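You operate a simulated robot arm through the tools that you are given. There is no shell and no other tool.

You are at the controls of a simulated robot arm. One attempt, no reset.

JOB
Stack the box marked "leads" from the right end of the counter on top of the box labelled "panes". Take the yellow key tag and leave it on the green floor plate. Put the glue refill labelled "soft" from the right end of the counter on top of the purple battery pack and the glue refill marked "peel" on the blue plaque. Stack the box marked "gems" from the right end of the counter on top of the box marked "tape". Put the teal photo tile on the purple plaque. Put the nifty sign on the seat of the posing stool. The order is free.

It is judged by the outcome, as a careful person would: the job done as asked, and still so three seconds after it is handed in. It fails if anything else is knocked over, pushed out of place, dropped, spilled or broken.

ROBOT AND FRAMES
A 6-joint arm with a fingered hand on a trunk, on a base that moves. Base frame: it is fixed to the floor where the robot stands at the start and does not move with it; the origin is under the middle of the robot, x ahead of it, y to its left, z up; the surface under the hand at the start is at about z = 0.78. Units: m, rad, N and s.
With the tool pointing down near the work surface it reaches from about 0.48 to 0.8 m from the robot's upright axis, wherever it stands. Its first joint turns from -2.897 to 2.897 rad. Places, roughly: blue plaque [0.75, -0.5, 0.75]; feet box, gems box, tape box [0.75, 0, 0.75]; glue refill [0.75, -0.5, 0.75]; green floor plate [0.25, 2.75, 0.75]; leads box, panes box, ribbon box [0.5, 0.25, 0.75]; nifty sign [0.75, -1.5, 1]; purple battery pack [0.75, -0.75, 0.75]; purple plaque [-2.25, 0.5, 0.75]; seat of the posing stool (25x25 cm) [-2.9, -1.48, 0.62]; teal photo tile [0.25, -0.5, 0.75]; yellow key tag (8x4x2 cm) [0.4, 0, 0.8]. Payload 4 kg.
The TCP is the grasp point between the finger pads, 0.02 m short of the fingertips. In the tool frame z runs along the fingers and y along their closing line. The gripper opens to 0.14 m; its body begins 0.054 m behind the TCP. The gripper is a hand of 3 fingers: y runs from the thumb to the fingers, the wrist lies at [0, 0, -0.215] in the tool frame.
Orientation is told as [roll, pitch, yaw] about the base's x, y, z axes, in that order, counted from this pose: with the fingers straight down and closing along the base's y, the tool's x points along the base's -x, its y along +y and its z along -z.

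CONTROLS
- The arm moves only by the tool move_arm. Its argument "rows" is a list of rows, each an object of numbers (a shift or turn left out is 0): "x", "y", "z": the shift along the tool's x, y, z in m; "wx", "wy", "wz": the turn, a rotation vector about the tool's x, y, z in rad. In form: [{"x": .., "y": .., "z": .., "wx": .., "wy": .., "wz": ..}, ...]. A call has 1 to 20 rows; each row is the pose to reach, as a shift and turn from the pose commanded when the call began, along the tool's axes at that moment. Each row takes 0.2 s and may step no farther than 0.05 m and 0.15 rad from the row before; otherwise, the whole call is refused. A pose out of reach is approached as far as the arm can. The call stops where the force on the tool passes 40 N (or 10 N more than at its start, if that is more) or the arm is blocked; 0.2 s more then pass. In this call time passes only in rows, and 0.2 s behind the last. It gives the time, the measured TCP pose, the force on the tool (base axes), the opening and the grip force at its end, in the units of the frame above (readings bear some noise), with the torque about the TCP (base axes, N m) and any sound that the robot's microphone picked up.
- Cameras (640 x 400 px; columns grow to the right, rows downward): "scene" is now at [0.0643, 0.1764, 1.529]; the picture's right is [-0.20, -0.98, 0.00], its down [-0.71, 0.15, -0.69] and it looks along [0.67, -0.14, -0.73] (base axes); focal length 292 px, centre (320, 200). "wrist" rides on the gripper at [0.074, -0.043, -0.079] in the tool frame; the picture's right is [0.50, 0.87, 0.00], its down [-0.59, 0.34, -0.73] and it looks along [-0.64, 0.37, 0.68] (tool axes); focal length 275 px, centre (320, 200). There is no depth. A picture from a camera that has moved, and an enlarged one, comes with that camera's place and axes in the base frame and with its lens. The place of the scene camera against the robot may be out by one fixed shift of up to 0.012 m in any direction.
- get_image(camera): a new picture of that camera. The clock stands still meanwhile.
- slide_trunk(by): moves the trunk up (or, below 0, down) by that many m; the arm and the scene camera ride with it, the base frame stays. It gives what a move gives, with no picture.
- steer(legs): drives the robot by 1 to 6 legs, each [ahead, left, turn to the left] in m, m and rad, along the robot's own axes; the way and the turn of a leg run together, so that a leg with both is an arc; at most 1.5 m and 3.142 rad a leg. The arm and the cameras ride along, it lands a little off, and it stops where it bumps. It gives what a move gives.
- move_fingers(finger1, finger2, thumb_bend): sets how far each is bent, from 0 (flat) to 1 (curled in); at 0.3 the hand is open as for a grip, at 0.7 the pads meet at the TCP. One left out holds its place. A second passes; each finger stops where it meets its share of the squeeze, and holds until it gets a number again. It is the only way to open and close the hand. It gives what a move gives, with no picture; readings hold the bend of each and the force on the fingers (four entries, about 0 where the hand has none), thumb and palm.
- head_to(pan, tilt): turns the head with the scene camera to pan (to the left, within 2.094 rad either way) and tilt (down, from -0.506 to 1.204), counted from straight ahead of the robot. It gives what a move gives.
- inspect(camera, box): a new picture of the part [left, top, right, bottom] of that camera's present view, enlarged. The clock stands still meanwhile.
- close_job(): hands the job in; it is judged then, once.

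Places have to be worked out from the pictures, the camera data and where the tool is seen. Open the gripper and draw the arm clear of the work before you hand the job in, unless the task says otherwise.

The tools are called after "Emit:" as a command line: name --argument value ..., lists and objects as JSON in quotes. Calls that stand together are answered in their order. move_arm: Moves the arm, as the interface text tells. Its arguments: {"type":"object","properties":{"rows":{"type":"array"}},"required":["rows"]} The other tools are called the same way: slide_trunk (by) moves the trunk up or down; move_fingers (finger1, finger2, thumb_bend) moves the fingers one by one; steer (legs) drives the base; head_to (pan, tilt) turns the head that bears the scene camera; get_image (camera) takes a picture; inspect (camera, box) takes an enlarged picture of a part of a camera's view; close_job () hands the job in.

At the start:

```text
time_s: 0.0
position: [0.4262, -0.2003, 1.1118]
tcp_rot: [0.0, -0.001, 0.0]
contact_force: [0.0, 0.3, 0.5]
moment: [-0.01, 0.01, 0.01]
width: 0.14
gripper_force: 0.0
shape: jaw
bend: [0.3, 0.3, 0.3]
finger forces: [0.0, 0.0, 0.0, 0.1, 0.1, 0.0]
trunk travel left (down, up): [-0.125, 0.465]
robot x, y, heading: [0.0005, 0.0009, -0.002]
head pan, tilt (commanded): [-0.201, 0.812]
```

scene: 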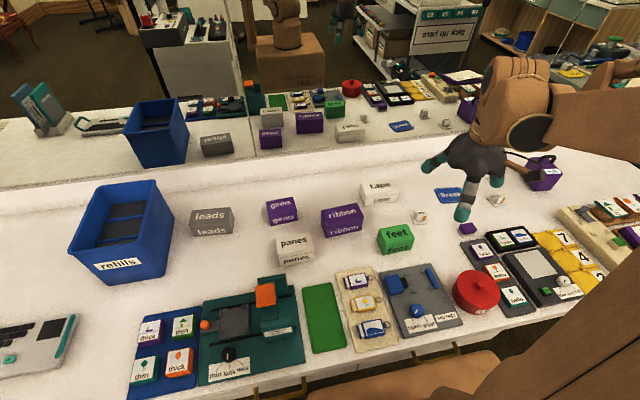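
wrist: 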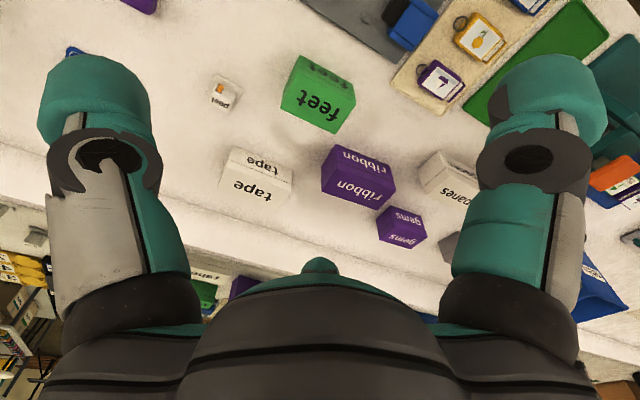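

I start by looking at the scene more closely: the counter seems to be doubled by a mirror at the back, so I inspect the present view first.

Emit:
inspect --camera "scene" --box '[160, 150, 480, 350]'

Emit:
inspect --camera "scene" --box '[400, 150, 640, 300]'

Emit:
inspect --camera "scene" --box '[0, 50, 320, 250]'

```text
2.00 times, centred on (320, 250) of scene
camera zoom: at [0.0643, 0.1764, 1.529], right [-0.2, -0.98, 0.0], down [-0.71, 0.15, -0.69], along [0.67, -0.14, -0.73], focal length 583 px, centre (320, 100)
```

zoom: 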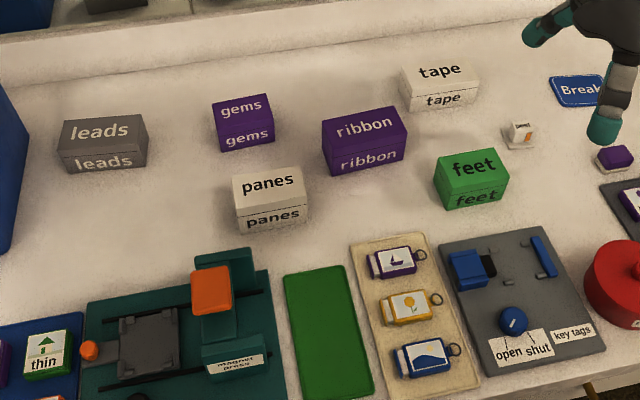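

```text
2.67 times, centred on (520, 225) of scene
camera zoom: at [0.0643, 0.1764, 1.529], right [-0.2, -0.98, 0.0], down [-0.71, 0.15, -0.69], along [0.67, -0.14, -0.73], focal length 778 px, centre (-213, 133)
```

zoom: 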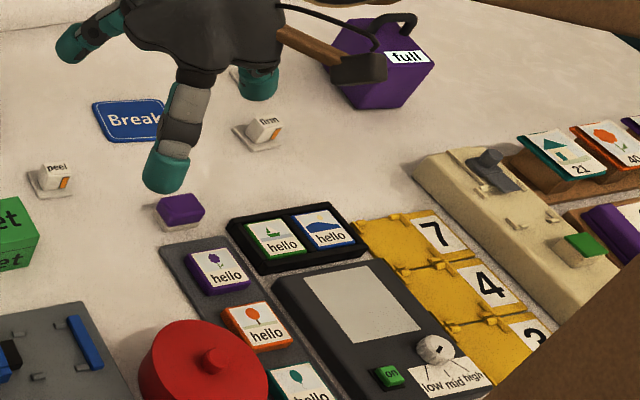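

```text
2.00 times, centred on (160, 150) of scene
camera zoom: at [0.0643, 0.1764, 1.529], right [-0.2, -0.98, 0.0], down [-0.71, 0.15, -0.69], along [0.67, -0.14, -0.73], focal length 583 px, centre (640, 300)
```

zoom: 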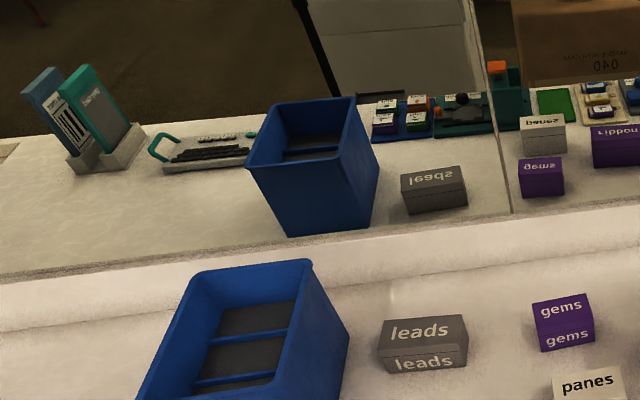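

The counter holds boxes, glue refills ("peel", "firm"?) and a blue "Break" plaque. I turn the head to see the right end, then other areas.

Emit:
head_to --pan -0.9 --tilt 0.6

Emit:
get_image --camera "scene"

Emit:
head_to --pan -1.6 --tilt 0.5

Emit:
get_image --camera "scene"

Emit:
head_to --pan -2.09 --tilt 0.4

Emit:
get_image --camera "scene"

Emit:
head_to --pan 0.6 --tilt 0.6

Emit:
get_image --camera "scene"

Emit:
head_to --pan 1.4 --tilt 0.4

Emit:
get_image --camera "scene"

Emit:
head_to --pan 2.09 --tilt 0.4

Emit:
get_image --camera "scene"

```text
time_s: 1.1
position: [0.4268, -0.2003, 1.1119]
tcp_rot: [-0.001, 0.001, 0.001]
contact_force: [0.1, -0.7, 0.7]
moment: [-0.01, 0.0, 0.01]
width: 0.1401
gripper_force: 0.1
shape: jaw
bend: [0.3, 0.3, 0.3]
finger forces: [0.0, 0.0, 0.1, 0.0, 0.0, 0.0]
trunk travel left (down, up): [-0.125, 0.465]
robot x, y, heading: [0.001, -0.0008, 0.001]
head pan, tilt (commanded): [-0.901, 0.6]
```

```text
taken
camera scene: at [0.0408, 0.1232, 1.5469], right [-0.78, -0.62, 0.0], down [-0.35, 0.44, -0.82], along [0.51, -0.65, -0.57], focal length 292 px, centre (320, 200)
```

scene: 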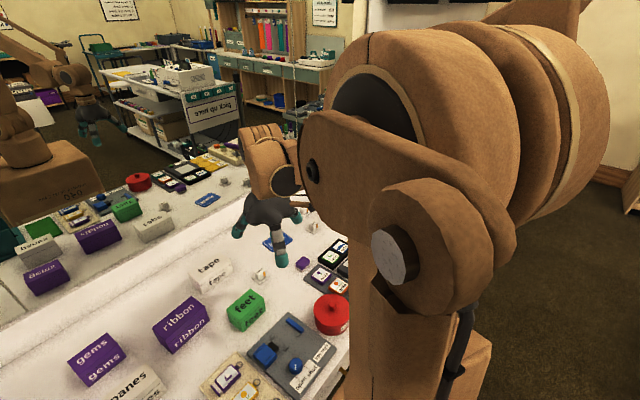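

```text
time_s: 2.1
position: [0.4274, -0.2003, 1.1125]
tcp_rot: [0.0, -0.002, 0.0]
contact_force: [-0.4, -0.3, -0.7]
moment: [0.0, -0.01, -0.02]
width: 0.14
gripper_force: 0.1
shape: jaw
bend: [0.3, 0.3, 0.3]
finger forces: [0.0, 0.0, 0.0, 0.1, 0.0, 0.0]
trunk travel left (down, up): [-0.125, 0.465]
robot x, y, heading: [0.0053, 0.0, -0.002]
head pan, tilt (commanded): [-1.6, 0.499]
```

```text
taken
camera scene: at [-0.0168, 0.1014, 1.556], right [-1.0, 0.03, 0.0], down [0.01, 0.48, -0.88], along [-0.03, -0.88, -0.48], focal length 292 px, centre (320, 200)
```

scene: 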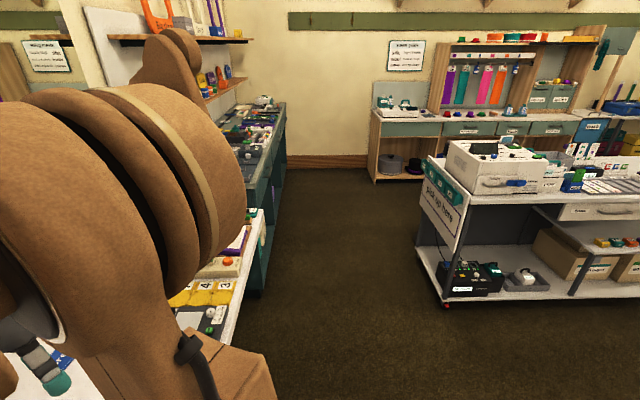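

```text
time_s: 3.1
position: [0.4261, -0.2007, 1.1119]
tcp_rot: [-0.001, 0.0, -0.001]
contact_force: [0.4, 0.7, 0.4]
moment: [-0.03, -0.01, 0.02]
width: 0.14
gripper_force: 0.0
shape: jaw
bend: [0.3, 0.3, 0.3]
finger forces: [0.0, 0.0, 0.0, 0.1, 0.0, 0.1]
trunk travel left (down, up): [-0.125, 0.465]
robot x, y, heading: [0.0018, -0.0051, -0.006]
head pan, tilt (commanded): [-2.089, 0.4]
```

```text
taken
camera scene: at [-0.06, 0.1119, 1.5652], right [-0.87, 0.49, 0.0], down [0.19, 0.34, -0.92], along [-0.46, -0.8, -0.39], focal length 292 px, centre (320, 200)
```

scene: 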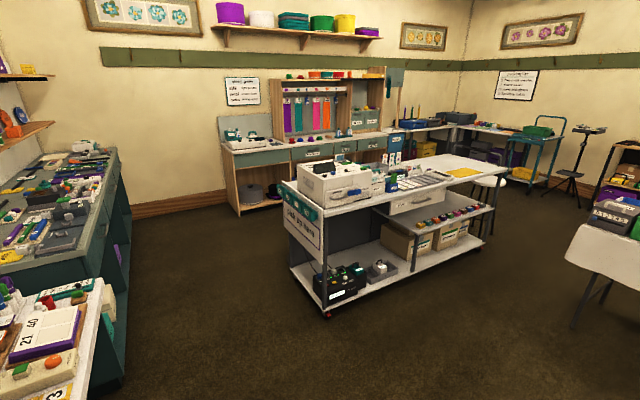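

```text
time_s: 5.5
position: [0.4262, -0.2002, 1.1123]
tcp_rot: [0.001, -0.001, -0.002]
contact_force: [0.8, 0.3, 0.3]
moment: [-0.01, -0.02, 0.01]
width: 0.1397
gripper_force: 0.0
shape: jaw
bend: [0.3, 0.3, 0.3]
finger forces: [0.0, 0.0, 0.0, 0.1, 0.0, 0.1]
trunk travel left (down, up): [-0.125, 0.465]
robot x, y, heading: [0.0013, 0.0011, -0.005]
head pan, tilt (commanded): [0.6, 0.6]
```

```text
taken
camera scene: at [0.0588, 0.2423, 1.547], right [0.56, -0.83, 0.0], down [-0.47, -0.32, -0.83], along [0.68, 0.47, -0.57], focal length 292 px, centre (320, 200)
```

scene: 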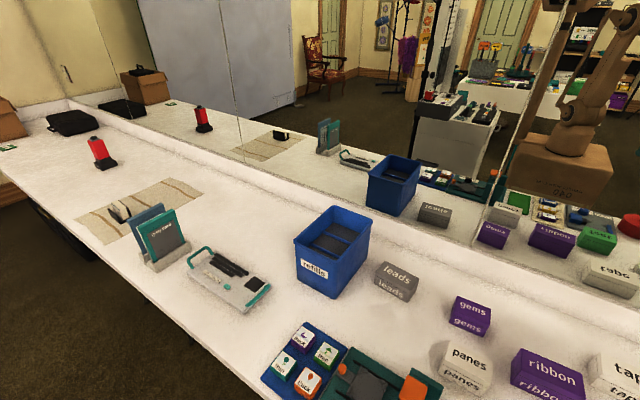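

```text
time_s: 6.6
position: [0.4275, -0.2013, 1.1122]
tcp_rot: [-0.001, 0.0, 0.001]
contact_force: [0.5, -0.1, 0.4]
moment: [0.01, -0.01, 0.03]
width: 0.1399
gripper_force: 0.1
shape: jaw
bend: [0.3, 0.3, 0.3]
finger forces: [0.1, 0.0, 0.1, 0.0, 0.1, 0.0]
trunk travel left (down, up): [-0.125, 0.465]
robot x, y, heading: [-0.0002, -0.0008, -0.003]
head pan, tilt (commanded): [1.4, 0.4]
```

```text
taken
camera scene: at [0.0017, 0.2837, 1.5652], right [0.99, -0.17, 0.0], down [-0.07, -0.38, -0.92], along [0.16, 0.91, -0.39], focal length 292 px, centre (320, 200)
```

scene: 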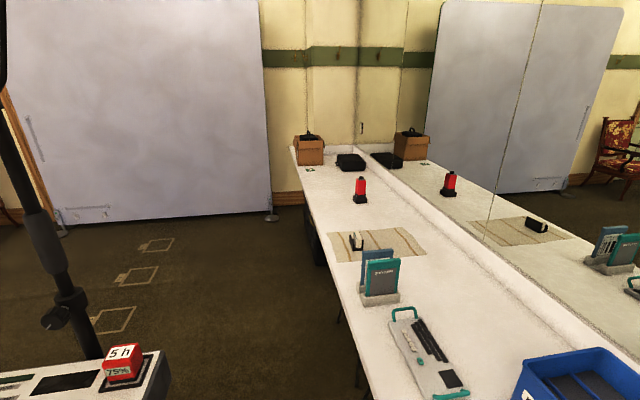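

```text
time_s: 7.7
position: [0.426, -0.1995, 1.1122]
tcp_rot: [0.0, 0.001, 0.0]
contact_force: [0.2, -0.5, -0.3]
moment: [0.0, 0.0, 0.0]
width: 0.1402
gripper_force: 0.0
shape: jaw
bend: [0.3, 0.3, 0.3]
finger forces: [0.1, 0.0, 0.0, 0.1, 0.1, 0.0]
trunk travel left (down, up): [-0.125, 0.465]
robot x, y, heading: [0.0015, -0.0029, -0.002]
head pan, tilt (commanded): [2.089, 0.4]
```

```text
taken
camera scene: at [-0.06, 0.2729, 1.5652], right [0.87, 0.49, 0.0], down [0.19, -0.34, -0.92], along [-0.46, 0.8, -0.39], focal length 292 px, centre (320, 200)
```

scene: 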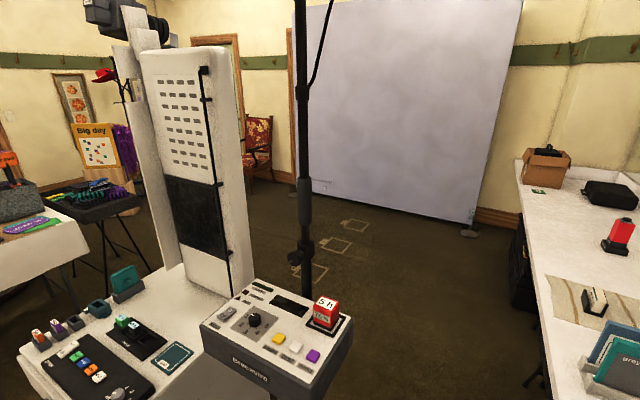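

The left end of this long counter, the rolling table, and other tables are visible. I now move the arm to the left so the scene camera can see the right end of the counter.

Emit:
move_arm --rows '[{"y": 0.05}, {"y": 0.1}, {"y": 0.15}, {"y": 0.2}, {"y": 0.25}, {"y": 0.3}, {"y": 0.35}, {"y": 0.4}, {"y": 0.45}]'

Emit:
head_to --pan -0.9 --tilt 0.7

Emit:
get_image --camera "scene"

```text
time_s: 9.7
position: [0.4276, 0.2529, 1.1121]
tcp_rot: [0.001, -0.002, 0.0]
contact_force: [0.1, 0.9, -0.2]
moment: [-0.02, -0.01, 0.02]
width: 0.1398
gripper_force: 0.0
shape: jaw
bend: [0.3, 0.3, 0.3]
finger forces: [0.1, 0.1, 0.0, 0.0, 0.0, 0.0]
trunk travel left (down, up): [-0.125, 0.465]
robot x, y, heading: [0.0021, -0.0007, -0.0]
head pan, tilt (commanded): [2.089, 0.4]
```

```text
time_s: 12.2
position: [0.4262, 0.2487, 1.1116]
tcp_rot: [0.0, -0.002, -0.001]
contact_force: [0.2, 0.0, -1.5]
moment: [-0.02, 0.01, 0.03]
width: 0.14
gripper_force: 0.1
shape: jaw
bend: [0.3, 0.3, 0.3]
finger forces: [0.0, 0.0, 0.1, 0.1, 0.0, 0.1]
trunk travel left (down, up): [-0.125, 0.465]
robot x, y, heading: [0.0008, 0.0009, -0.003]
head pan, tilt (commanded): [-0.901, 0.7]
```

```text
taken
camera scene: at [0.0387, 0.1261, 1.5383], right [-0.78, -0.62, 0.0], down [-0.4, 0.5, -0.77], along [0.48, -0.6, -0.64], focal length 292 px, centre (320, 200)
```

scene: 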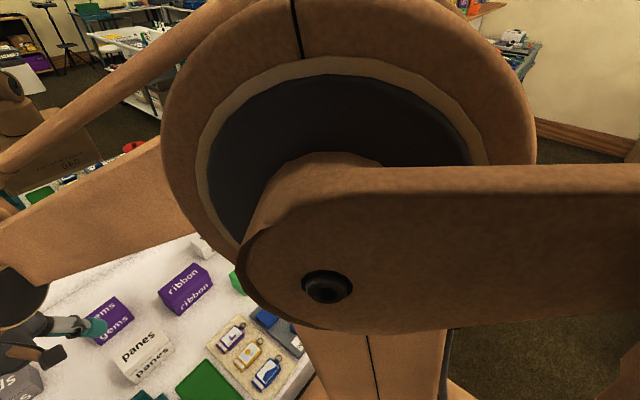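

The shoulder blocks the view when panned right. I bring the arm back to the middle and drive right half a metre to see the right end of the counter directly (counter objects are well below the hand at z 1.11).

Emit:
move_arm --rows '[{"y": -0.05}, {"y": -0.1}, {"y": -0.15}, {"y": -0.2}, {"y": -0.25}, {"y": -0.3}, {"y": -0.35}, {"y": -0.4}, {"y": -0.45}]'

Emit:
steer --legs '[[0, -0.55, 0]]'

Emit:
head_to --pan -0.3 --tilt 0.8

Emit:
get_image --camera "scene"

Emit:
get_image --camera "wrist"

```text
time_s: 14.2
position: [0.427, -0.2011, 1.1142]
tcp_rot: [-0.001, 0.0, 0.0]
contact_force: [-0.4, 0.5, 0.4]
moment: [0.03, 0.0, 0.02]
width: 0.1399
gripper_force: 0.0
shape: jaw
bend: [0.3, 0.3, 0.3]
finger forces: [0.1, 0.0, 0.1, 0.0, 0.0, 0.1]
trunk travel left (down, up): [-0.125, 0.465]
robot x, y, heading: [-0.0014, -0.0014, -0.001]
head pan, tilt (commanded): [-0.901, 0.7]
```

```text
time_s: 17.4
position: [0.4292, -0.7418, 1.1142]
tcp_rot: [0.001, 0.0, 0.004]
contact_force: [0.0, 0.0, 0.6]
moment: [0.01, 0.03, -0.01]
width: 0.1398
gripper_force: 0.0
shape: jaw
bend: [0.3, 0.3, 0.3]
finger forces: [0.1, 0.0, 0.0, 0.0, 0.1, 0.0]
trunk travel left (down, up): [-0.125, 0.465]
robot x, y, heading: [0.0043, -0.5423, 0.004]
head pan, tilt (commanded): [-0.901, 0.7]
```

```text
time_s: 18.4
position: [0.4291, -0.742, 1.1143]
tcp_rot: [0.001, 0.0, 0.004]
contact_force: [-0.6, 0.4, 0.4]
moment: [-0.02, -0.03, -0.01]
width: 0.1398
gripper_force: 0.1
shape: jaw
bend: [0.3, 0.3, 0.3]
finger forces: [0.0, 0.1, 0.0, 0.0, 0.0, 0.0]
trunk travel left (down, up): [-0.125, 0.465]
robot x, y, heading: [0.0034, -0.5457, 0.005]
head pan, tilt (commanded): [-0.3, 0.799]
```

```text
taken
camera scene: at [0.0633, -0.3744, 1.5301], right [-0.29, -0.96, 0.0], down [-0.69, 0.21, -0.7], along [0.67, -0.2, -0.72], focal length 292 px, centre (320, 200)
```

scene: 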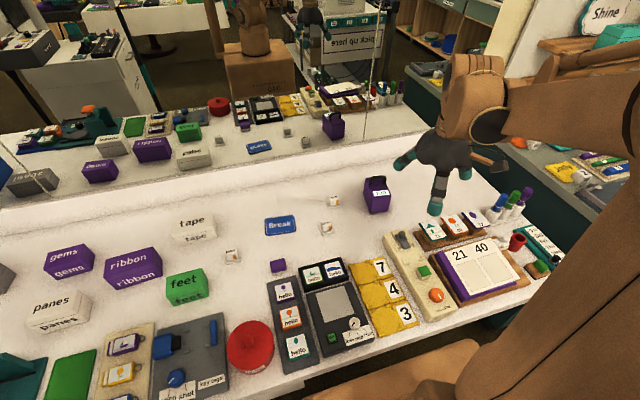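

```text
taken
camera wrist: at [0.3566, -0.7852, 1.1941], right [-0.5, 0.86, 0.0], down [0.59, 0.34, 0.73], along [0.63, 0.37, -0.68], focal length 275 px, centre (320, 200)
```

wrist: 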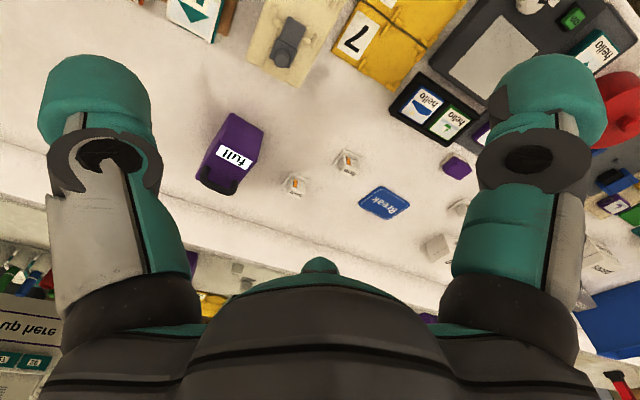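

The right end is visible now: purple pack marked "full", several refills, a blue "Break" plaque. I zoom in on the refills, the pack, and the tile rows.

Emit:
inspect --camera "scene" --box '[210, 160, 410, 285]'

Emit:
inspect --camera "wrist" --box '[180, 90, 500, 290]'

Emit:
inspect --camera "scene" --box '[220, 240, 420, 365]'

Emit:
inspect --camera "scene" --box '[400, 160, 600, 285]'

Emit:
inspect --camera "scene" --box '[440, 0, 640, 125]'

```text
3.20 times, centred on (310, 222) of scene
camera zoom: at [0.0633, -0.3744, 1.5301], right [-0.29, -0.96, 0.0], down [-0.69, 0.21, -0.7], along [0.67, -0.2, -0.72], focal length 933 px, centre (352, 128)
```

zoom: 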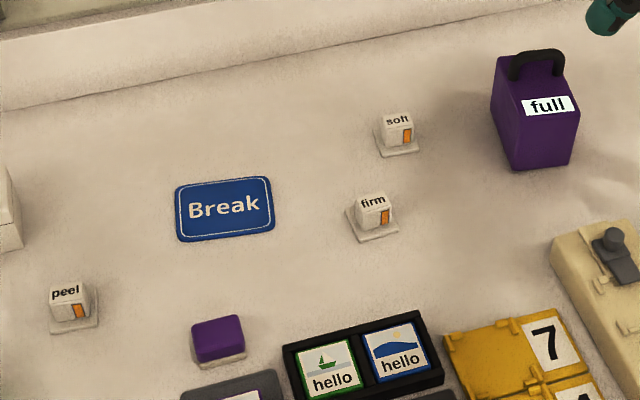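

```text
2.00 times, centred on (340, 190) of wrist
camera zoom: at [0.3566, -0.7852, 1.1941], right [-0.5, 0.86, 0.0], down [0.59, 0.34, 0.73], along [0.63, 0.37, -0.68], focal length 551 px, centre (280, 220)
```

zoom: 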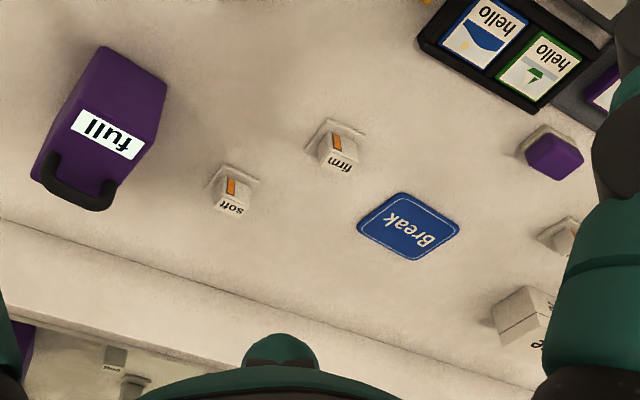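

```text
3.20 times, centred on (320, 302) of scene
camera zoom: at [0.0633, -0.3744, 1.5301], right [-0.29, -0.96, 0.0], down [-0.69, 0.21, -0.7], along [0.67, -0.2, -0.72], focal length 933 px, centre (320, -128)
```

zoom: 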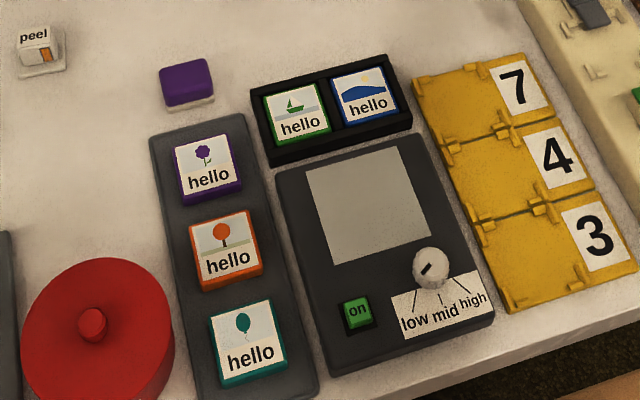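

```text
3.20 times, centred on (500, 222) of scene
camera zoom: at [0.0633, -0.3744, 1.5301], right [-0.29, -0.96, 0.0], down [-0.69, 0.21, -0.7], along [0.67, -0.2, -0.72], focal length 933 px, centre (-256, 128)
```

zoom: 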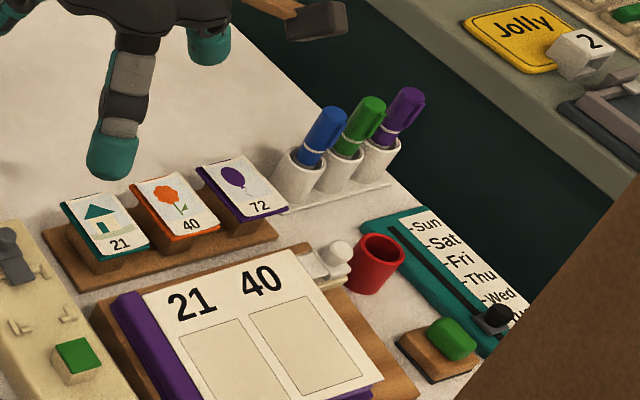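

```text
3.20 times, centred on (540, 62) of scene
camera zoom: at [0.0633, -0.3744, 1.5301], right [-0.29, -0.96, 0.0], down [-0.69, 0.21, -0.7], along [0.67, -0.2, -0.72], focal length 933 px, centre (-384, 640)
```

zoom: 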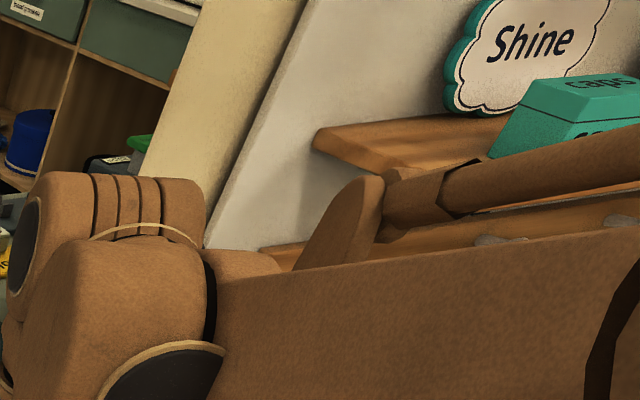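

The refills read "peel", "firm" and "soft"; the purple "full" pack sits around (0.7, -0.75). I need a better look at the pack's shape, since the refill must rest on top of it.

Emit:
inspect --camera "scene" --box '[345, 165, 409, 225]'

Emit:
inspect --camera "wrist" --box '[180, 100, 310, 210]'

Emit:
inspect --camera "scene" --box '[215, 180, 345, 260]'

```text
6.67 times, centred on (377, 195) of scene
camera zoom: at [0.0633, -0.3744, 1.5301], right [-0.29, -0.96, 0.0], down [-0.69, 0.21, -0.7], along [0.67, -0.2, -0.72], focal length 1944 px, centre (-60, 233)
```

zoom: 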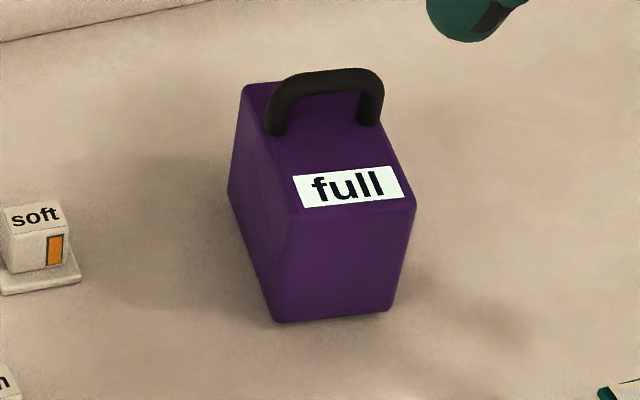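

```text
3.64 times, centred on (245, 155) of wrist
camera zoom: at [0.3566, -0.7852, 1.1941], right [-0.5, 0.86, 0.0], down [0.59, 0.34, 0.73], along [0.63, 0.37, -0.68], focal length 1001 px, centre (593, 364)
```

zoom: 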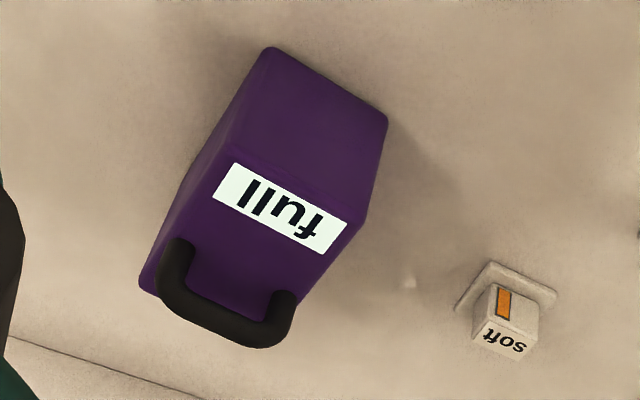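

```text
4.92 times, centred on (280, 220) of scene
camera zoom: at [0.0633, -0.3744, 1.5301], right [-0.29, -0.96, 0.0], down [-0.69, 0.21, -0.7], along [0.67, -0.2, -0.72], focal length 1435 px, centre (517, 102)
```

zoom: 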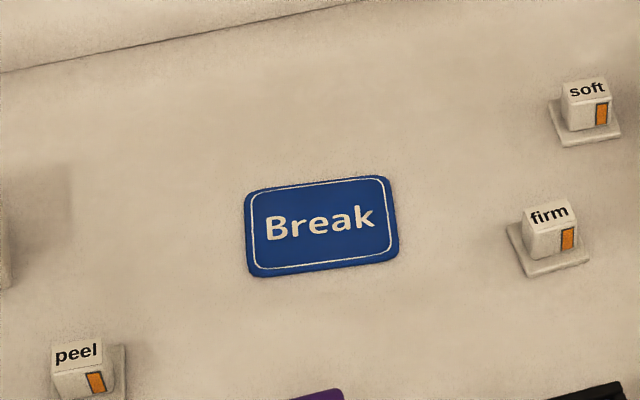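

Next I zoom on the hand itself to understand its finger layout before planning grips.

Emit:
inspect --camera "scene" --box '[370, 40, 530, 220]'

Emit:
head_to --pan -0.75 --tilt 0.45

Emit:
get_image --camera "scene"

```text
2.22 times, centred on (450, 130) of scene
camera zoom: at [0.0633, -0.3744, 1.5301], right [-0.29, -0.96, 0.0], down [-0.69, 0.21, -0.7], along [0.67, -0.2, -0.72], focal length 648 px, centre (31, 356)
```

zoom: 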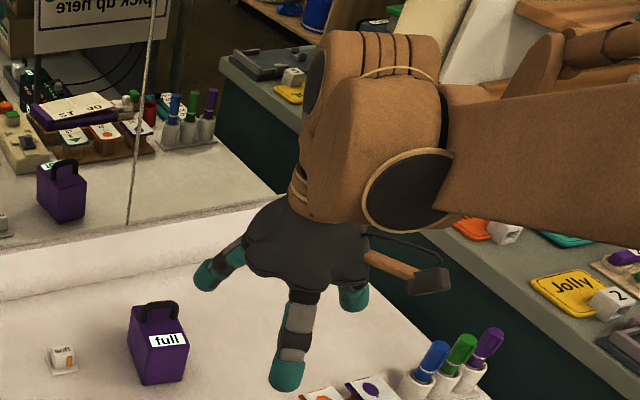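

```text
time_s: 19.3
position: [0.4303, -0.7419, 1.1147]
tcp_rot: [0.001, 0.001, 0.004]
contact_force: [0.3, -0.3, 0.3]
moment: [0.0, -0.01, 0.03]
width: 0.1401
gripper_force: 0.1
shape: jaw
bend: [0.3, 0.3, 0.3]
finger forces: [0.0, 0.0, 0.0, 0.0, 0.1, 0.1]
trunk travel left (down, up): [-0.125, 0.465]
robot x, y, heading: [0.0018, -0.5415, 0.001]
head pan, tilt (commanded): [-0.75, 0.45]
```

```text
taken
camera scene: at [0.0537, -0.4131, 1.5605], right [-0.68, -0.73, 0.0], down [-0.32, 0.3, -0.9], along [0.66, -0.61, -0.44], focal length 292 px, centre (320, 200)
```

scene: 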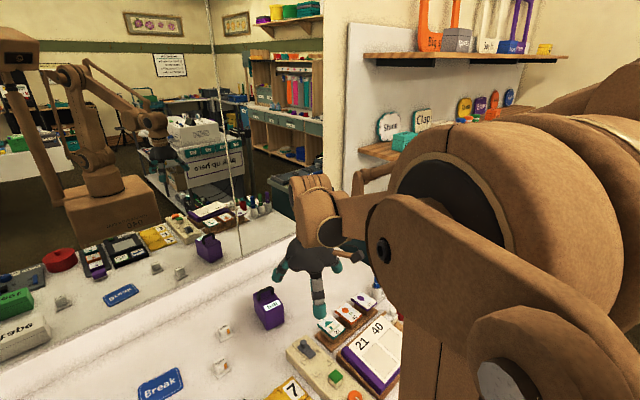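

The hand has three fingers spaced 120° apart, and the wrist camera looks right at the TCP. I judge "soft" at about (0.728, -0.628), top near z 0.815; I move the hand above it with yaw ≈ -1.67 (thumb toward the robot) and look with the wrist camera.

Emit:
move_arm --rows '[{"x": -0.0373, "y": 0.01425, "wz": 0.14}, {"x": -0.0745, "y": 0.0285, "wz": 0.28}, {"x": -0.1118, "y": 0.0428, "wz": 0.42}, {"x": -0.149, "y": 0.057, "wz": 0.56}, {"x": -0.1863, "y": 0.0713, "wz": 0.7}, {"x": -0.2235, "y": 0.0855, "wz": 0.84}, {"x": -0.2608, "y": 0.0998, "wz": 0.98}, {"x": -0.298, "y": 0.114, "wz": 1.12}, {"x": -0.298, "y": 0.114, "z": 0.04, "wz": 1.2575}, {"x": -0.298, "y": 0.114, "z": 0.08, "wz": 1.395}, {"x": -0.298, "y": 0.114, "z": 0.12, "wz": 1.5325}, {"x": -0.298, "y": 0.114, "z": 0.165, "wz": 1.67}]'

Emit:
get_image --camera "wrist"

Emit:
head_to --pan -0.2 --tilt 0.75

Emit:
get_image --camera "scene"

```text
time_s: 21.9
position: [0.729, -0.6252, 0.9522]
tcp_rot: [0.001, -0.001, -1.668]
contact_force: [0.3, 0.4, 0.7]
moment: [-0.02, -0.01, 0.03]
width: 0.1399
gripper_force: 0.1
shape: jaw
bend: [0.3, 0.3, 0.3]
finger forces: [0.0, 0.1, 0.0, 0.1, 0.0, 0.0]
trunk travel left (down, up): [-0.125, 0.465]
robot x, y, heading: [0.0015, -0.5418, 0.004]
head pan, tilt (commanded): [-0.75, 0.45]
```

```text
taken
camera wrist: at [0.6948, -0.5472, 1.0313], right [0.91, 0.41, 0.0], down [0.28, -0.62, 0.73], along [0.3, -0.67, -0.68], focal length 275 px, centre (320, 200)
```

wrist: 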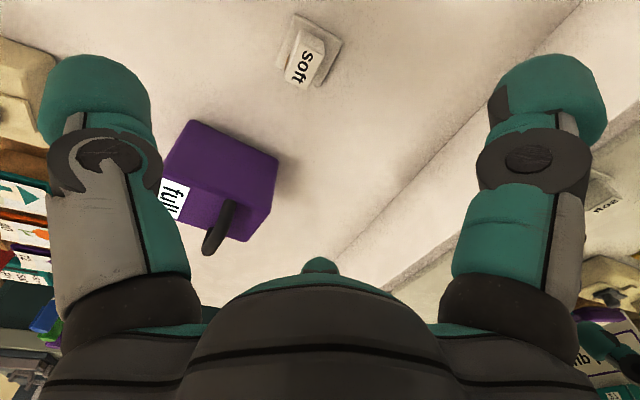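

```text
time_s: 22.8
position: [0.7282, -0.6247, 0.9527]
tcp_rot: [0.001, 0.0, -1.665]
contact_force: [0.2, -0.2, -0.2]
moment: [0.03, -0.02, 0.02]
width: 0.1399
gripper_force: 0.0
shape: jaw
bend: [0.3, 0.3, 0.3]
finger forces: [0.0, 0.0, 0.1, 0.1, 0.0, 0.0]
trunk travel left (down, up): [-0.125, 0.465]
robot x, y, heading: [0.0007, -0.5428, 0.003]
head pan, tilt (commanded): [-0.201, 0.75]
```

```text
taken
camera scene: at [0.0678, -0.367, 1.5341], right [-0.2, -0.98, 0.0], down [-0.67, 0.13, -0.73], along [0.72, -0.14, -0.68], focal length 292 px, centre (320, 200)
```

scene: 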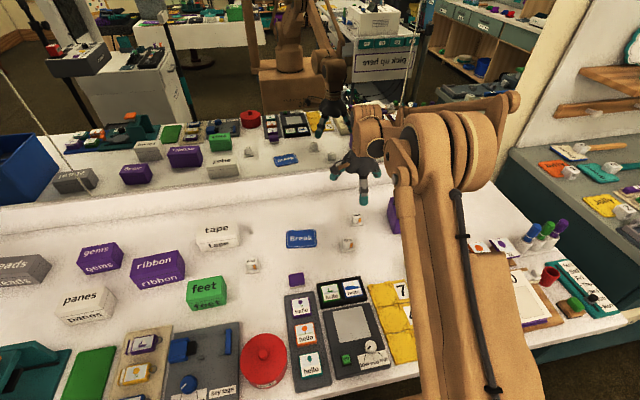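

The wrist camera shows "soft" slightly off centre. I zoom in to see the cube, its base pad, and edges.

Emit:
inspect --camera "wrist" --box '[240, 0, 400, 100]'

Emit:
inspect --camera "scene" --box '[320, 150, 420, 270]'

```text
4.00 times, centred on (320, 50) of wrist
camera zoom: at [0.6942, -0.5474, 1.0322], right [0.91, 0.42, 0.0], down [0.28, -0.62, 0.73], along [0.31, -0.67, -0.68], focal length 1101 px, centre (320, 800)
```

zoom: 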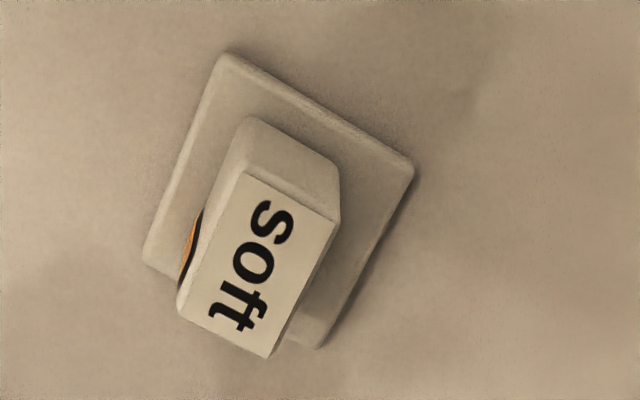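

```text
3.33 times, centred on (370, 210) of scene
camera zoom: at [0.0678, -0.367, 1.5341], right [-0.2, -0.98, 0.0], down [-0.67, 0.13, -0.73], along [0.72, -0.14, -0.68], focal length 972 px, centre (153, 167)
```

zoom: 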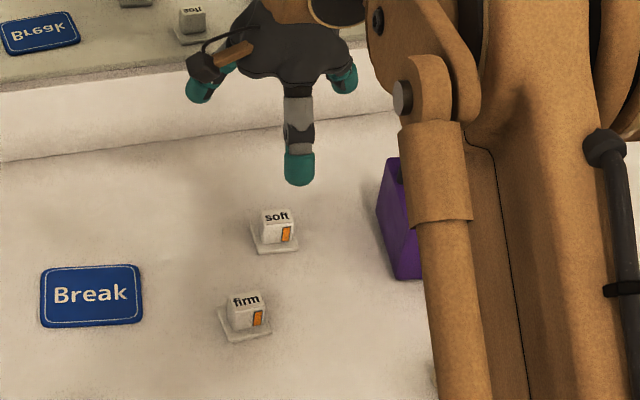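

"soft" is a small white block (≈1.9 × 2.9 × 3 cm, top z≈0.82) on a thin 4.2 cm pad, centre ≈ (0.718, -0.628). I pre-close the fingers a bit and then go down around it.

Emit:
move_fingers --finger1 0.45 --finger2 0.45 --thumb_bend 0.45

Emit:
move_arm --rows '[{"x": -0.004, "y": -0.0046, "z": 0.04}, {"x": -0.004, "y": -0.0046, "z": 0.08}]'

Emit:
get_image --camera "wrist"

```text
time_s: 23.8
position: [0.7279, -0.6253, 0.9525]
tcp_rot: [0.0, -0.001, -1.668]
contact_force: [0.3, 0.3, -1.0]
moment: [0.0, 0.01, 0.0]
width: 0.0799
gripper_force: 0.0
shape: fingers
bend: [0.45, 0.45, 0.45]
finger forces: [0.1, 0.0, 0.1, 0.1, 0.0, 0.1]
trunk travel left (down, up): [-0.125, 0.465]
robot x, y, heading: [0.0036, -0.5426, 0.001]
head pan, tilt (commanded): [-0.201, 0.75]
```

```text
time_s: 24.4
position: [0.722, -0.6294, 0.8713]
tcp_rot: [0.0, -0.001, -1.668]
contact_force: [0.0, -0.4, -0.2]
moment: [0.01, -0.01, 0.0]
width: 0.0796
gripper_force: 0.1
shape: fingers
bend: [0.45, 0.45, 0.45]
finger forces: [0.0, 0.0, 0.0, 0.0, 0.1, 0.0]
trunk travel left (down, up): [-0.125, 0.465]
robot x, y, heading: [-0.0021, -0.5446, 0.003]
head pan, tilt (commanded): [-0.201, 0.75]
```

```text
taken
camera wrist: at [0.6876, -0.5521, 0.9505], right [0.91, 0.42, 0.0], down [0.28, -0.62, 0.73], along [0.3, -0.67, -0.68], focal length 275 px, centre (320, 200)
```

wrist: 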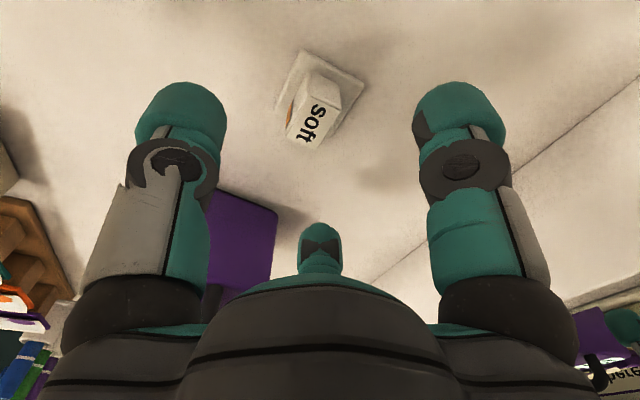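

The block sits centred between the fingers. I go down to TCP z≈0.815, just above the pad.

Emit:
move_arm --rows '[{"z": 0.025}, {"z": 0.045}, {"z": 0.056}]'

Emit:
get_image --camera "wrist"

Emit:
inspect --camera "scene" --box '[310, 140, 430, 240]'

```text
time_s: 25.2
position: [0.7224, -0.6308, 0.8144]
tcp_rot: [-0.001, 0.0, -1.666]
contact_force: [0.4, -1.4, 0.1]
moment: [0.01, -0.02, -0.01]
width: 0.0797
gripper_force: 0.0
shape: fingers
bend: [0.45, 0.45, 0.45]
finger forces: [0.0, 0.0, 0.1, 0.1, 0.0, 0.0]
trunk travel left (down, up): [-0.125, 0.465]
robot x, y, heading: [0.0029, -0.5472, 0.004]
head pan, tilt (commanded): [-0.201, 0.75]
```

```text
taken
camera wrist: at [0.6875, -0.5535, 0.8933], right [0.91, 0.42, 0.0], down [0.28, -0.62, 0.73], along [0.3, -0.67, -0.68], focal length 275 px, centre (320, 200)
```

wrist: 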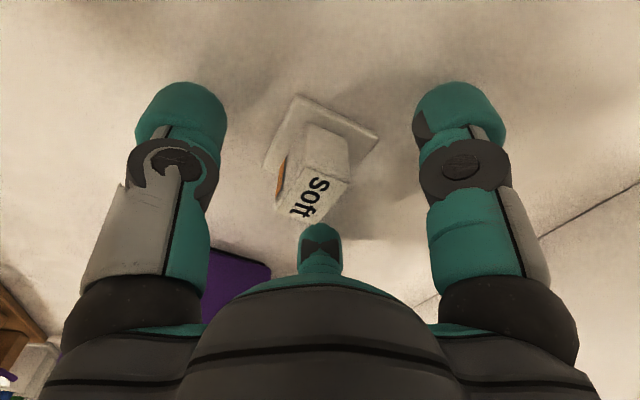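

```text
4.00 times, centred on (370, 190) of scene
camera zoom: at [0.0678, -0.3669, 1.5341], right [-0.2, -0.98, 0.0], down [-0.67, 0.13, -0.73], along [0.72, -0.14, -0.68], focal length 1166 px, centre (120, 240)
```

zoom: 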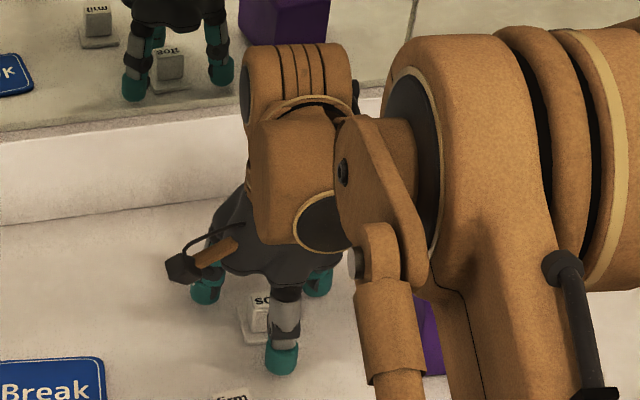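

The fingers straddle the block. I close all three on it.

Emit:
move_fingers --finger1 0.75 --finger2 0.75 --thumb_bend 0.75

Emit:
get_image --camera "wrist"

```text
time_s: 26.2
position: [0.7212, -0.6324, 0.8142]
tcp_rot: [0.001, 0.001, -1.666]
contact_force: [-0.6, 0.6, -0.5]
moment: [0.03, -0.01, -0.03]
width: 0.0257
gripper_force: 19.7
shape: fingers
bend: [0.61, 0.62, 0.64]
finger forces: [10.6, 9.6, 0.0, 0.0, 18.7, 0.1]
trunk travel left (down, up): [-0.125, 0.465]
robot x, y, heading: [0.0002, -0.5426, 0.007]
head pan, tilt (commanded): [-0.201, 0.75]
```

```text
taken
camera wrist: at [0.6875, -0.5535, 0.8936], right [0.91, 0.42, 0.0], down [0.28, -0.62, 0.73], along [0.3, -0.67, -0.68], focal length 275 px, centre (320, 200)
```

wrist: 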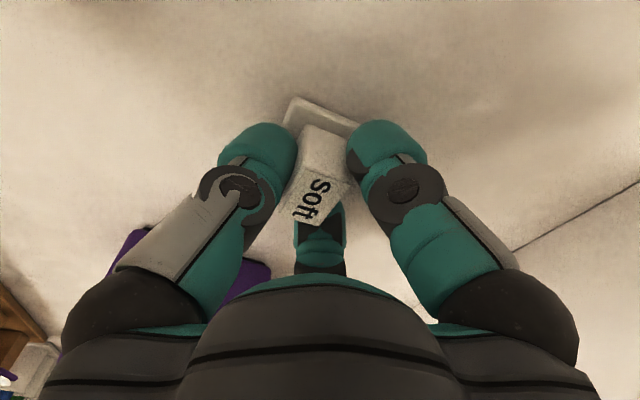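

Gripped with about 20 N. I lift a little and see whether the pad comes along.

Emit:
move_arm --rows '[{"z": -0.015}, {"z": -0.03}, {"z": -0.05}, {"z": -0.09}, {"z": -0.125}]'

Emit:
get_image --camera "wrist"

Emit:
inspect --camera "scene" --box '[310, 130, 430, 230]'

```text
time_s: 27.4
position: [0.7216, -0.6293, 0.9402]
tcp_rot: [0.0, -0.001, -1.669]
contact_force: [0.6, -0.6, 0.2]
moment: [0.02, 0.03, 0.05]
width: 0.0258
gripper_force: 19.1
shape: fingers
bend: [0.61, 0.62, 0.64]
finger forces: [10.7, 9.5, 0.0, 0.1, 18.7, 0.0]
trunk travel left (down, up): [-0.125, 0.465]
robot x, y, heading: [0.0014, -0.5444, 0.002]
head pan, tilt (commanded): [-0.201, 0.75]
```

```text
taken
camera wrist: at [0.6883, -0.552, 1.0198], right [0.91, 0.42, 0.0], down [0.28, -0.62, 0.73], along [0.3, -0.67, -0.68], focal length 275 px, centre (320, 200)
```

wrist: 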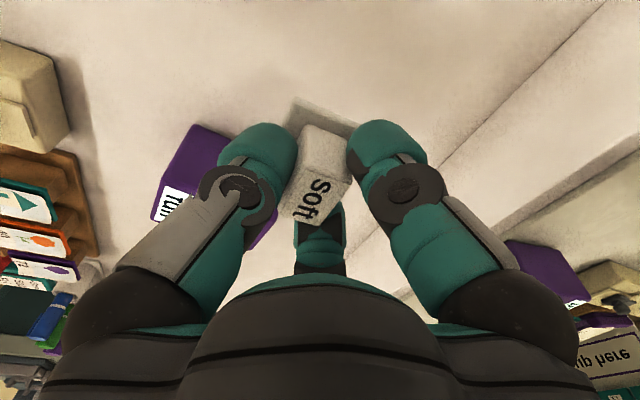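

```text
4.00 times, centred on (370, 180) of scene
camera zoom: at [0.0673, -0.3668, 1.5341], right [-0.2, -0.98, 0.0], down [-0.67, 0.13, -0.73], along [0.72, -0.14, -0.68], focal length 1166 px, centre (120, 280)
```

zoom: 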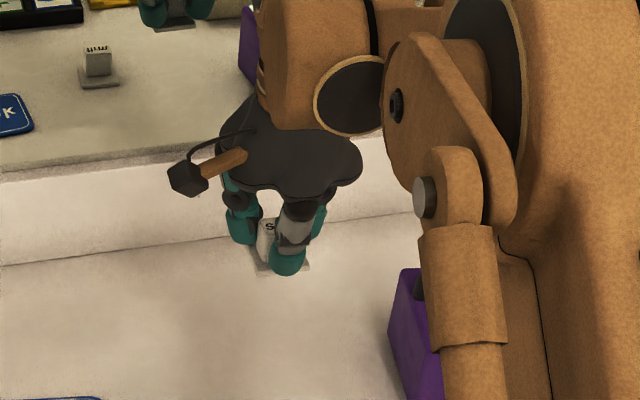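

The pad is part of the refill (it lifted along). Now I raise it and carry it over the front half of the pack's top, then check with the wrist camera.

Emit:
move_arm --rows '[{"z": -0.04}, {"z": -0.06, "x": -0.03, "y": -0.01}, {"z": -0.06, "x": -0.07, "y": -0.02}, {"z": -0.06, "x": -0.105, "y": -0.035}, {"z": -0.06, "x": -0.138, "y": -0.0455}]'

Emit:
get_image --camera "wrist"

Emit:
inspect --camera "scene" --box '[330, 110, 450, 240]'

```text
time_s: 28.6
position: [0.6661, -0.7666, 0.9988]
tcp_rot: [0.0, -0.001, -1.666]
contact_force: [-0.6, 0.1, -0.5]
moment: [0.0, -0.02, -0.01]
width: 0.0259
gripper_force: 19.5
shape: fingers
bend: [0.61, 0.62, 0.64]
finger forces: [10.5, 9.4, 0.0, 0.0, 18.4, 0.0]
trunk travel left (down, up): [-0.125, 0.465]
robot x, y, heading: [0.0, -0.5435, 0.004]
head pan, tilt (commanded): [-0.201, 0.75]
```

```text
taken
camera wrist: at [0.6319, -0.6873, 1.0797], right [0.91, 0.42, 0.0], down [0.28, -0.62, 0.73], along [0.3, -0.67, -0.68], focal length 275 px, centre (320, 200)
```

wrist: 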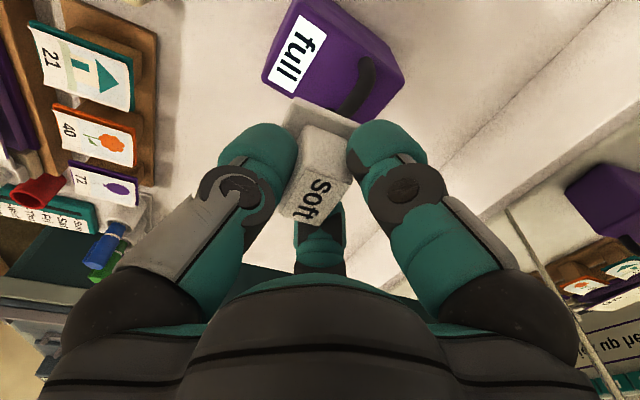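

```text
3.08 times, centred on (390, 175) of scene
camera zoom: at [0.0675, -0.3674, 1.5341], right [-0.2, -0.98, 0.0], down [-0.67, 0.13, -0.73], along [0.72, -0.14, -0.68], focal length 897 px, centre (105, 277)
```

zoom: 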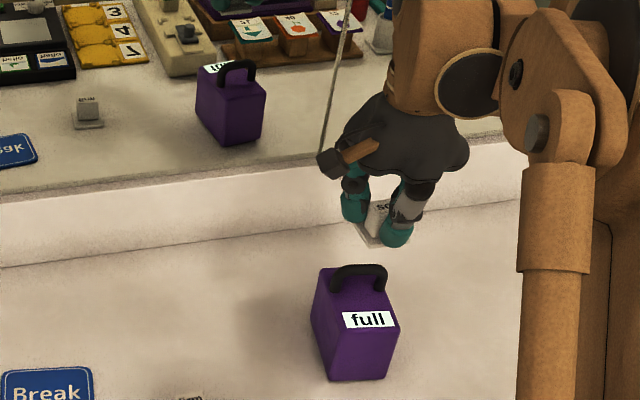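

I zoom the wrist view on the pack's top to measure the label area, front edge and handle.

Emit:
inspect --camera "wrist" --box '[240, 0, 420, 130]'

```text
3.08 times, centred on (330, 65) of wrist
camera zoom: at [0.6319, -0.6873, 1.0797], right [0.91, 0.42, 0.0], down [0.28, -0.62, 0.73], along [0.3, -0.67, -0.68], focal length 847 px, centre (289, 615)
```

zoom: 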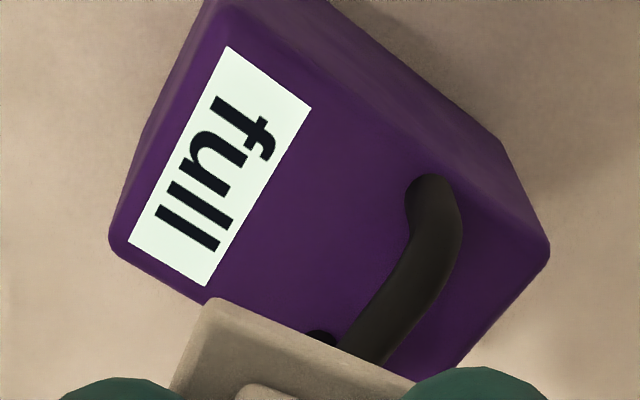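

Measured from the wrist view: pack top front edge x≈0.634, handle posts at x≈0.693, so the free strip is about 5 cm; my fingers would come within millimetres of the handle at this grip depth. I set the refill back down where it was and regrip it about 9 mm higher.

Emit:
move_arm --rows '[{"x": 0.03, "y": 0.01}, {"x": 0.07, "y": 0.02}, {"x": 0.105, "y": 0.035}, {"x": 0.138, "y": 0.0455}, {"x": 0.138, "y": 0.0455, "z": 0.05}, {"x": 0.138, "y": 0.0455, "z": 0.1}, {"x": 0.138, "y": 0.0455, "z": 0.14}, {"x": 0.138, "y": 0.0455, "z": 0.17}, {"x": 0.138, "y": 0.0455, "z": 0.1835}]'

Emit:
get_image --camera "wrist"

```text
time_s: 30.6
position: [0.7212, -0.6303, 0.8146]
tcp_rot: [0.0, 0.0, -1.668]
contact_force: [0.4, 0.8, -0.4]
moment: [0.02, -0.01, 0.02]
width: 0.0255
gripper_force: 19.6
shape: fingers
bend: [0.61, 0.62, 0.64]
finger forces: [10.7, 9.2, 0.0, 0.0, 18.3, 0.1]
trunk travel left (down, up): [-0.125, 0.465]
robot x, y, heading: [0.0056, -0.5419, 0.011]
head pan, tilt (commanded): [-0.201, 0.75]
```

```text
taken
camera wrist: at [0.6875, -0.5529, 0.8943], right [0.91, 0.42, 0.0], down [0.28, -0.62, 0.73], along [0.3, -0.67, -0.68], focal length 275 px, centre (320, 200)
```

wrist: 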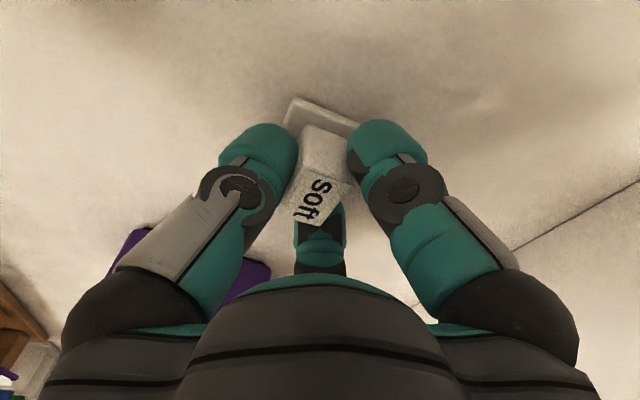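

It's at the counter with no force yet; I ease it down another couple of millimetres to feel contact.

Emit:
move_arm --rows '[{"z": 0.0015}, {"z": 0.003}]'

```text
time_s: 31.2
position: [0.72, -0.6313, 0.8143]
tcp_rot: [0.0, -0.001, -1.665]
contact_force: [-0.6, -0.8, 9.8]
moment: [-0.02, -0.06, 0.0]
width: 0.0253
gripper_force: 20.7
shape: fingers
bend: [0.61, 0.62, 0.64]
finger forces: [11.8, 10.8, 0.0, 0.0, 19.8, 0.1]
trunk travel left (down, up): [-0.125, 0.465]
robot x, y, heading: [-0.0003, -0.5447, 0.002]
head pan, tilt (commanded): [-0.201, 0.75]
```

Contact felt (≈10 N) at TCP z≈0.8145. I release, rise about 10 mm, and grip again higher.

Emit:
move_fingers --finger1 0.5 --finger2 0.5 --thumb_bend 0.5

Emit:
move_arm --rows '[{"z": -0.006}, {"z": -0.012}]'

Emit:
move_fingers --finger1 0.75 --finger2 0.75 --thumb_bend 0.75

Emit:
get_image --camera "wrist"

```text
time_s: 32.2
position: [0.7213, -0.6291, 0.8122]
tcp_rot: [0.001, 0.0, -1.666]
contact_force: [0.1, -0.3, -0.7]
moment: [-0.01, -0.02, 0.0]
width: 0.0631
gripper_force: 0.1
shape: fingers
bend: [0.5, 0.5, 0.5]
finger forces: [0.1, 0.0, 0.0, 0.0, 0.0, 0.1]
trunk travel left (down, up): [-0.125, 0.465]
robot x, y, heading: [0.0033, -0.5473, 0.005]
head pan, tilt (commanded): [-0.201, 0.75]
```

```text
time_s: 32.8
position: [0.723, -0.6297, 0.823]
tcp_rot: [-0.001, 0.0, -1.668]
contact_force: [0.2, 0.5, -0.1]
moment: [-0.03, 0.01, -0.02]
width: 0.0633
gripper_force: 0.0
shape: fingers
bend: [0.5, 0.5, 0.5]
finger forces: [0.0, 0.0, 0.1, 0.1, 0.1, 0.0]
trunk travel left (down, up): [-0.125, 0.465]
robot x, y, heading: [-0.0003, -0.543, 0.007]
head pan, tilt (commanded): [-0.201, 0.75]
```

```text
time_s: 33.8
position: [0.7222, -0.6287, 0.8246]
tcp_rot: [0.001, 0.0, -1.665]
contact_force: [-0.1, 1.0, 0.7]
moment: [0.0, -0.03, -0.01]
width: 0.0225
gripper_force: 16.9
shape: fingers
bend: [0.62, 0.64, 0.65]
finger forces: [9.7, 8.8, 0.0, 0.0, 15.9, 0.1]
trunk travel left (down, up): [-0.125, 0.465]
robot x, y, heading: [0.001, -0.5425, 0.004]
head pan, tilt (commanded): [-0.201, 0.75]
```

```text
taken
camera wrist: at [0.6884, -0.5522, 0.9034], right [0.91, 0.42, 0.0], down [0.28, -0.62, 0.73], along [0.3, -0.67, -0.68], focal length 275 px, centre (320, 200)
```

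wrist: 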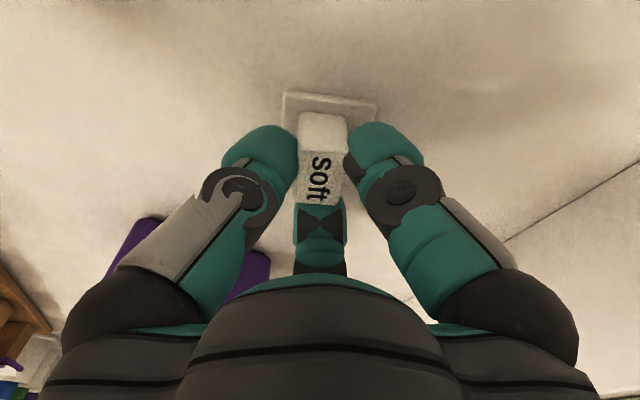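

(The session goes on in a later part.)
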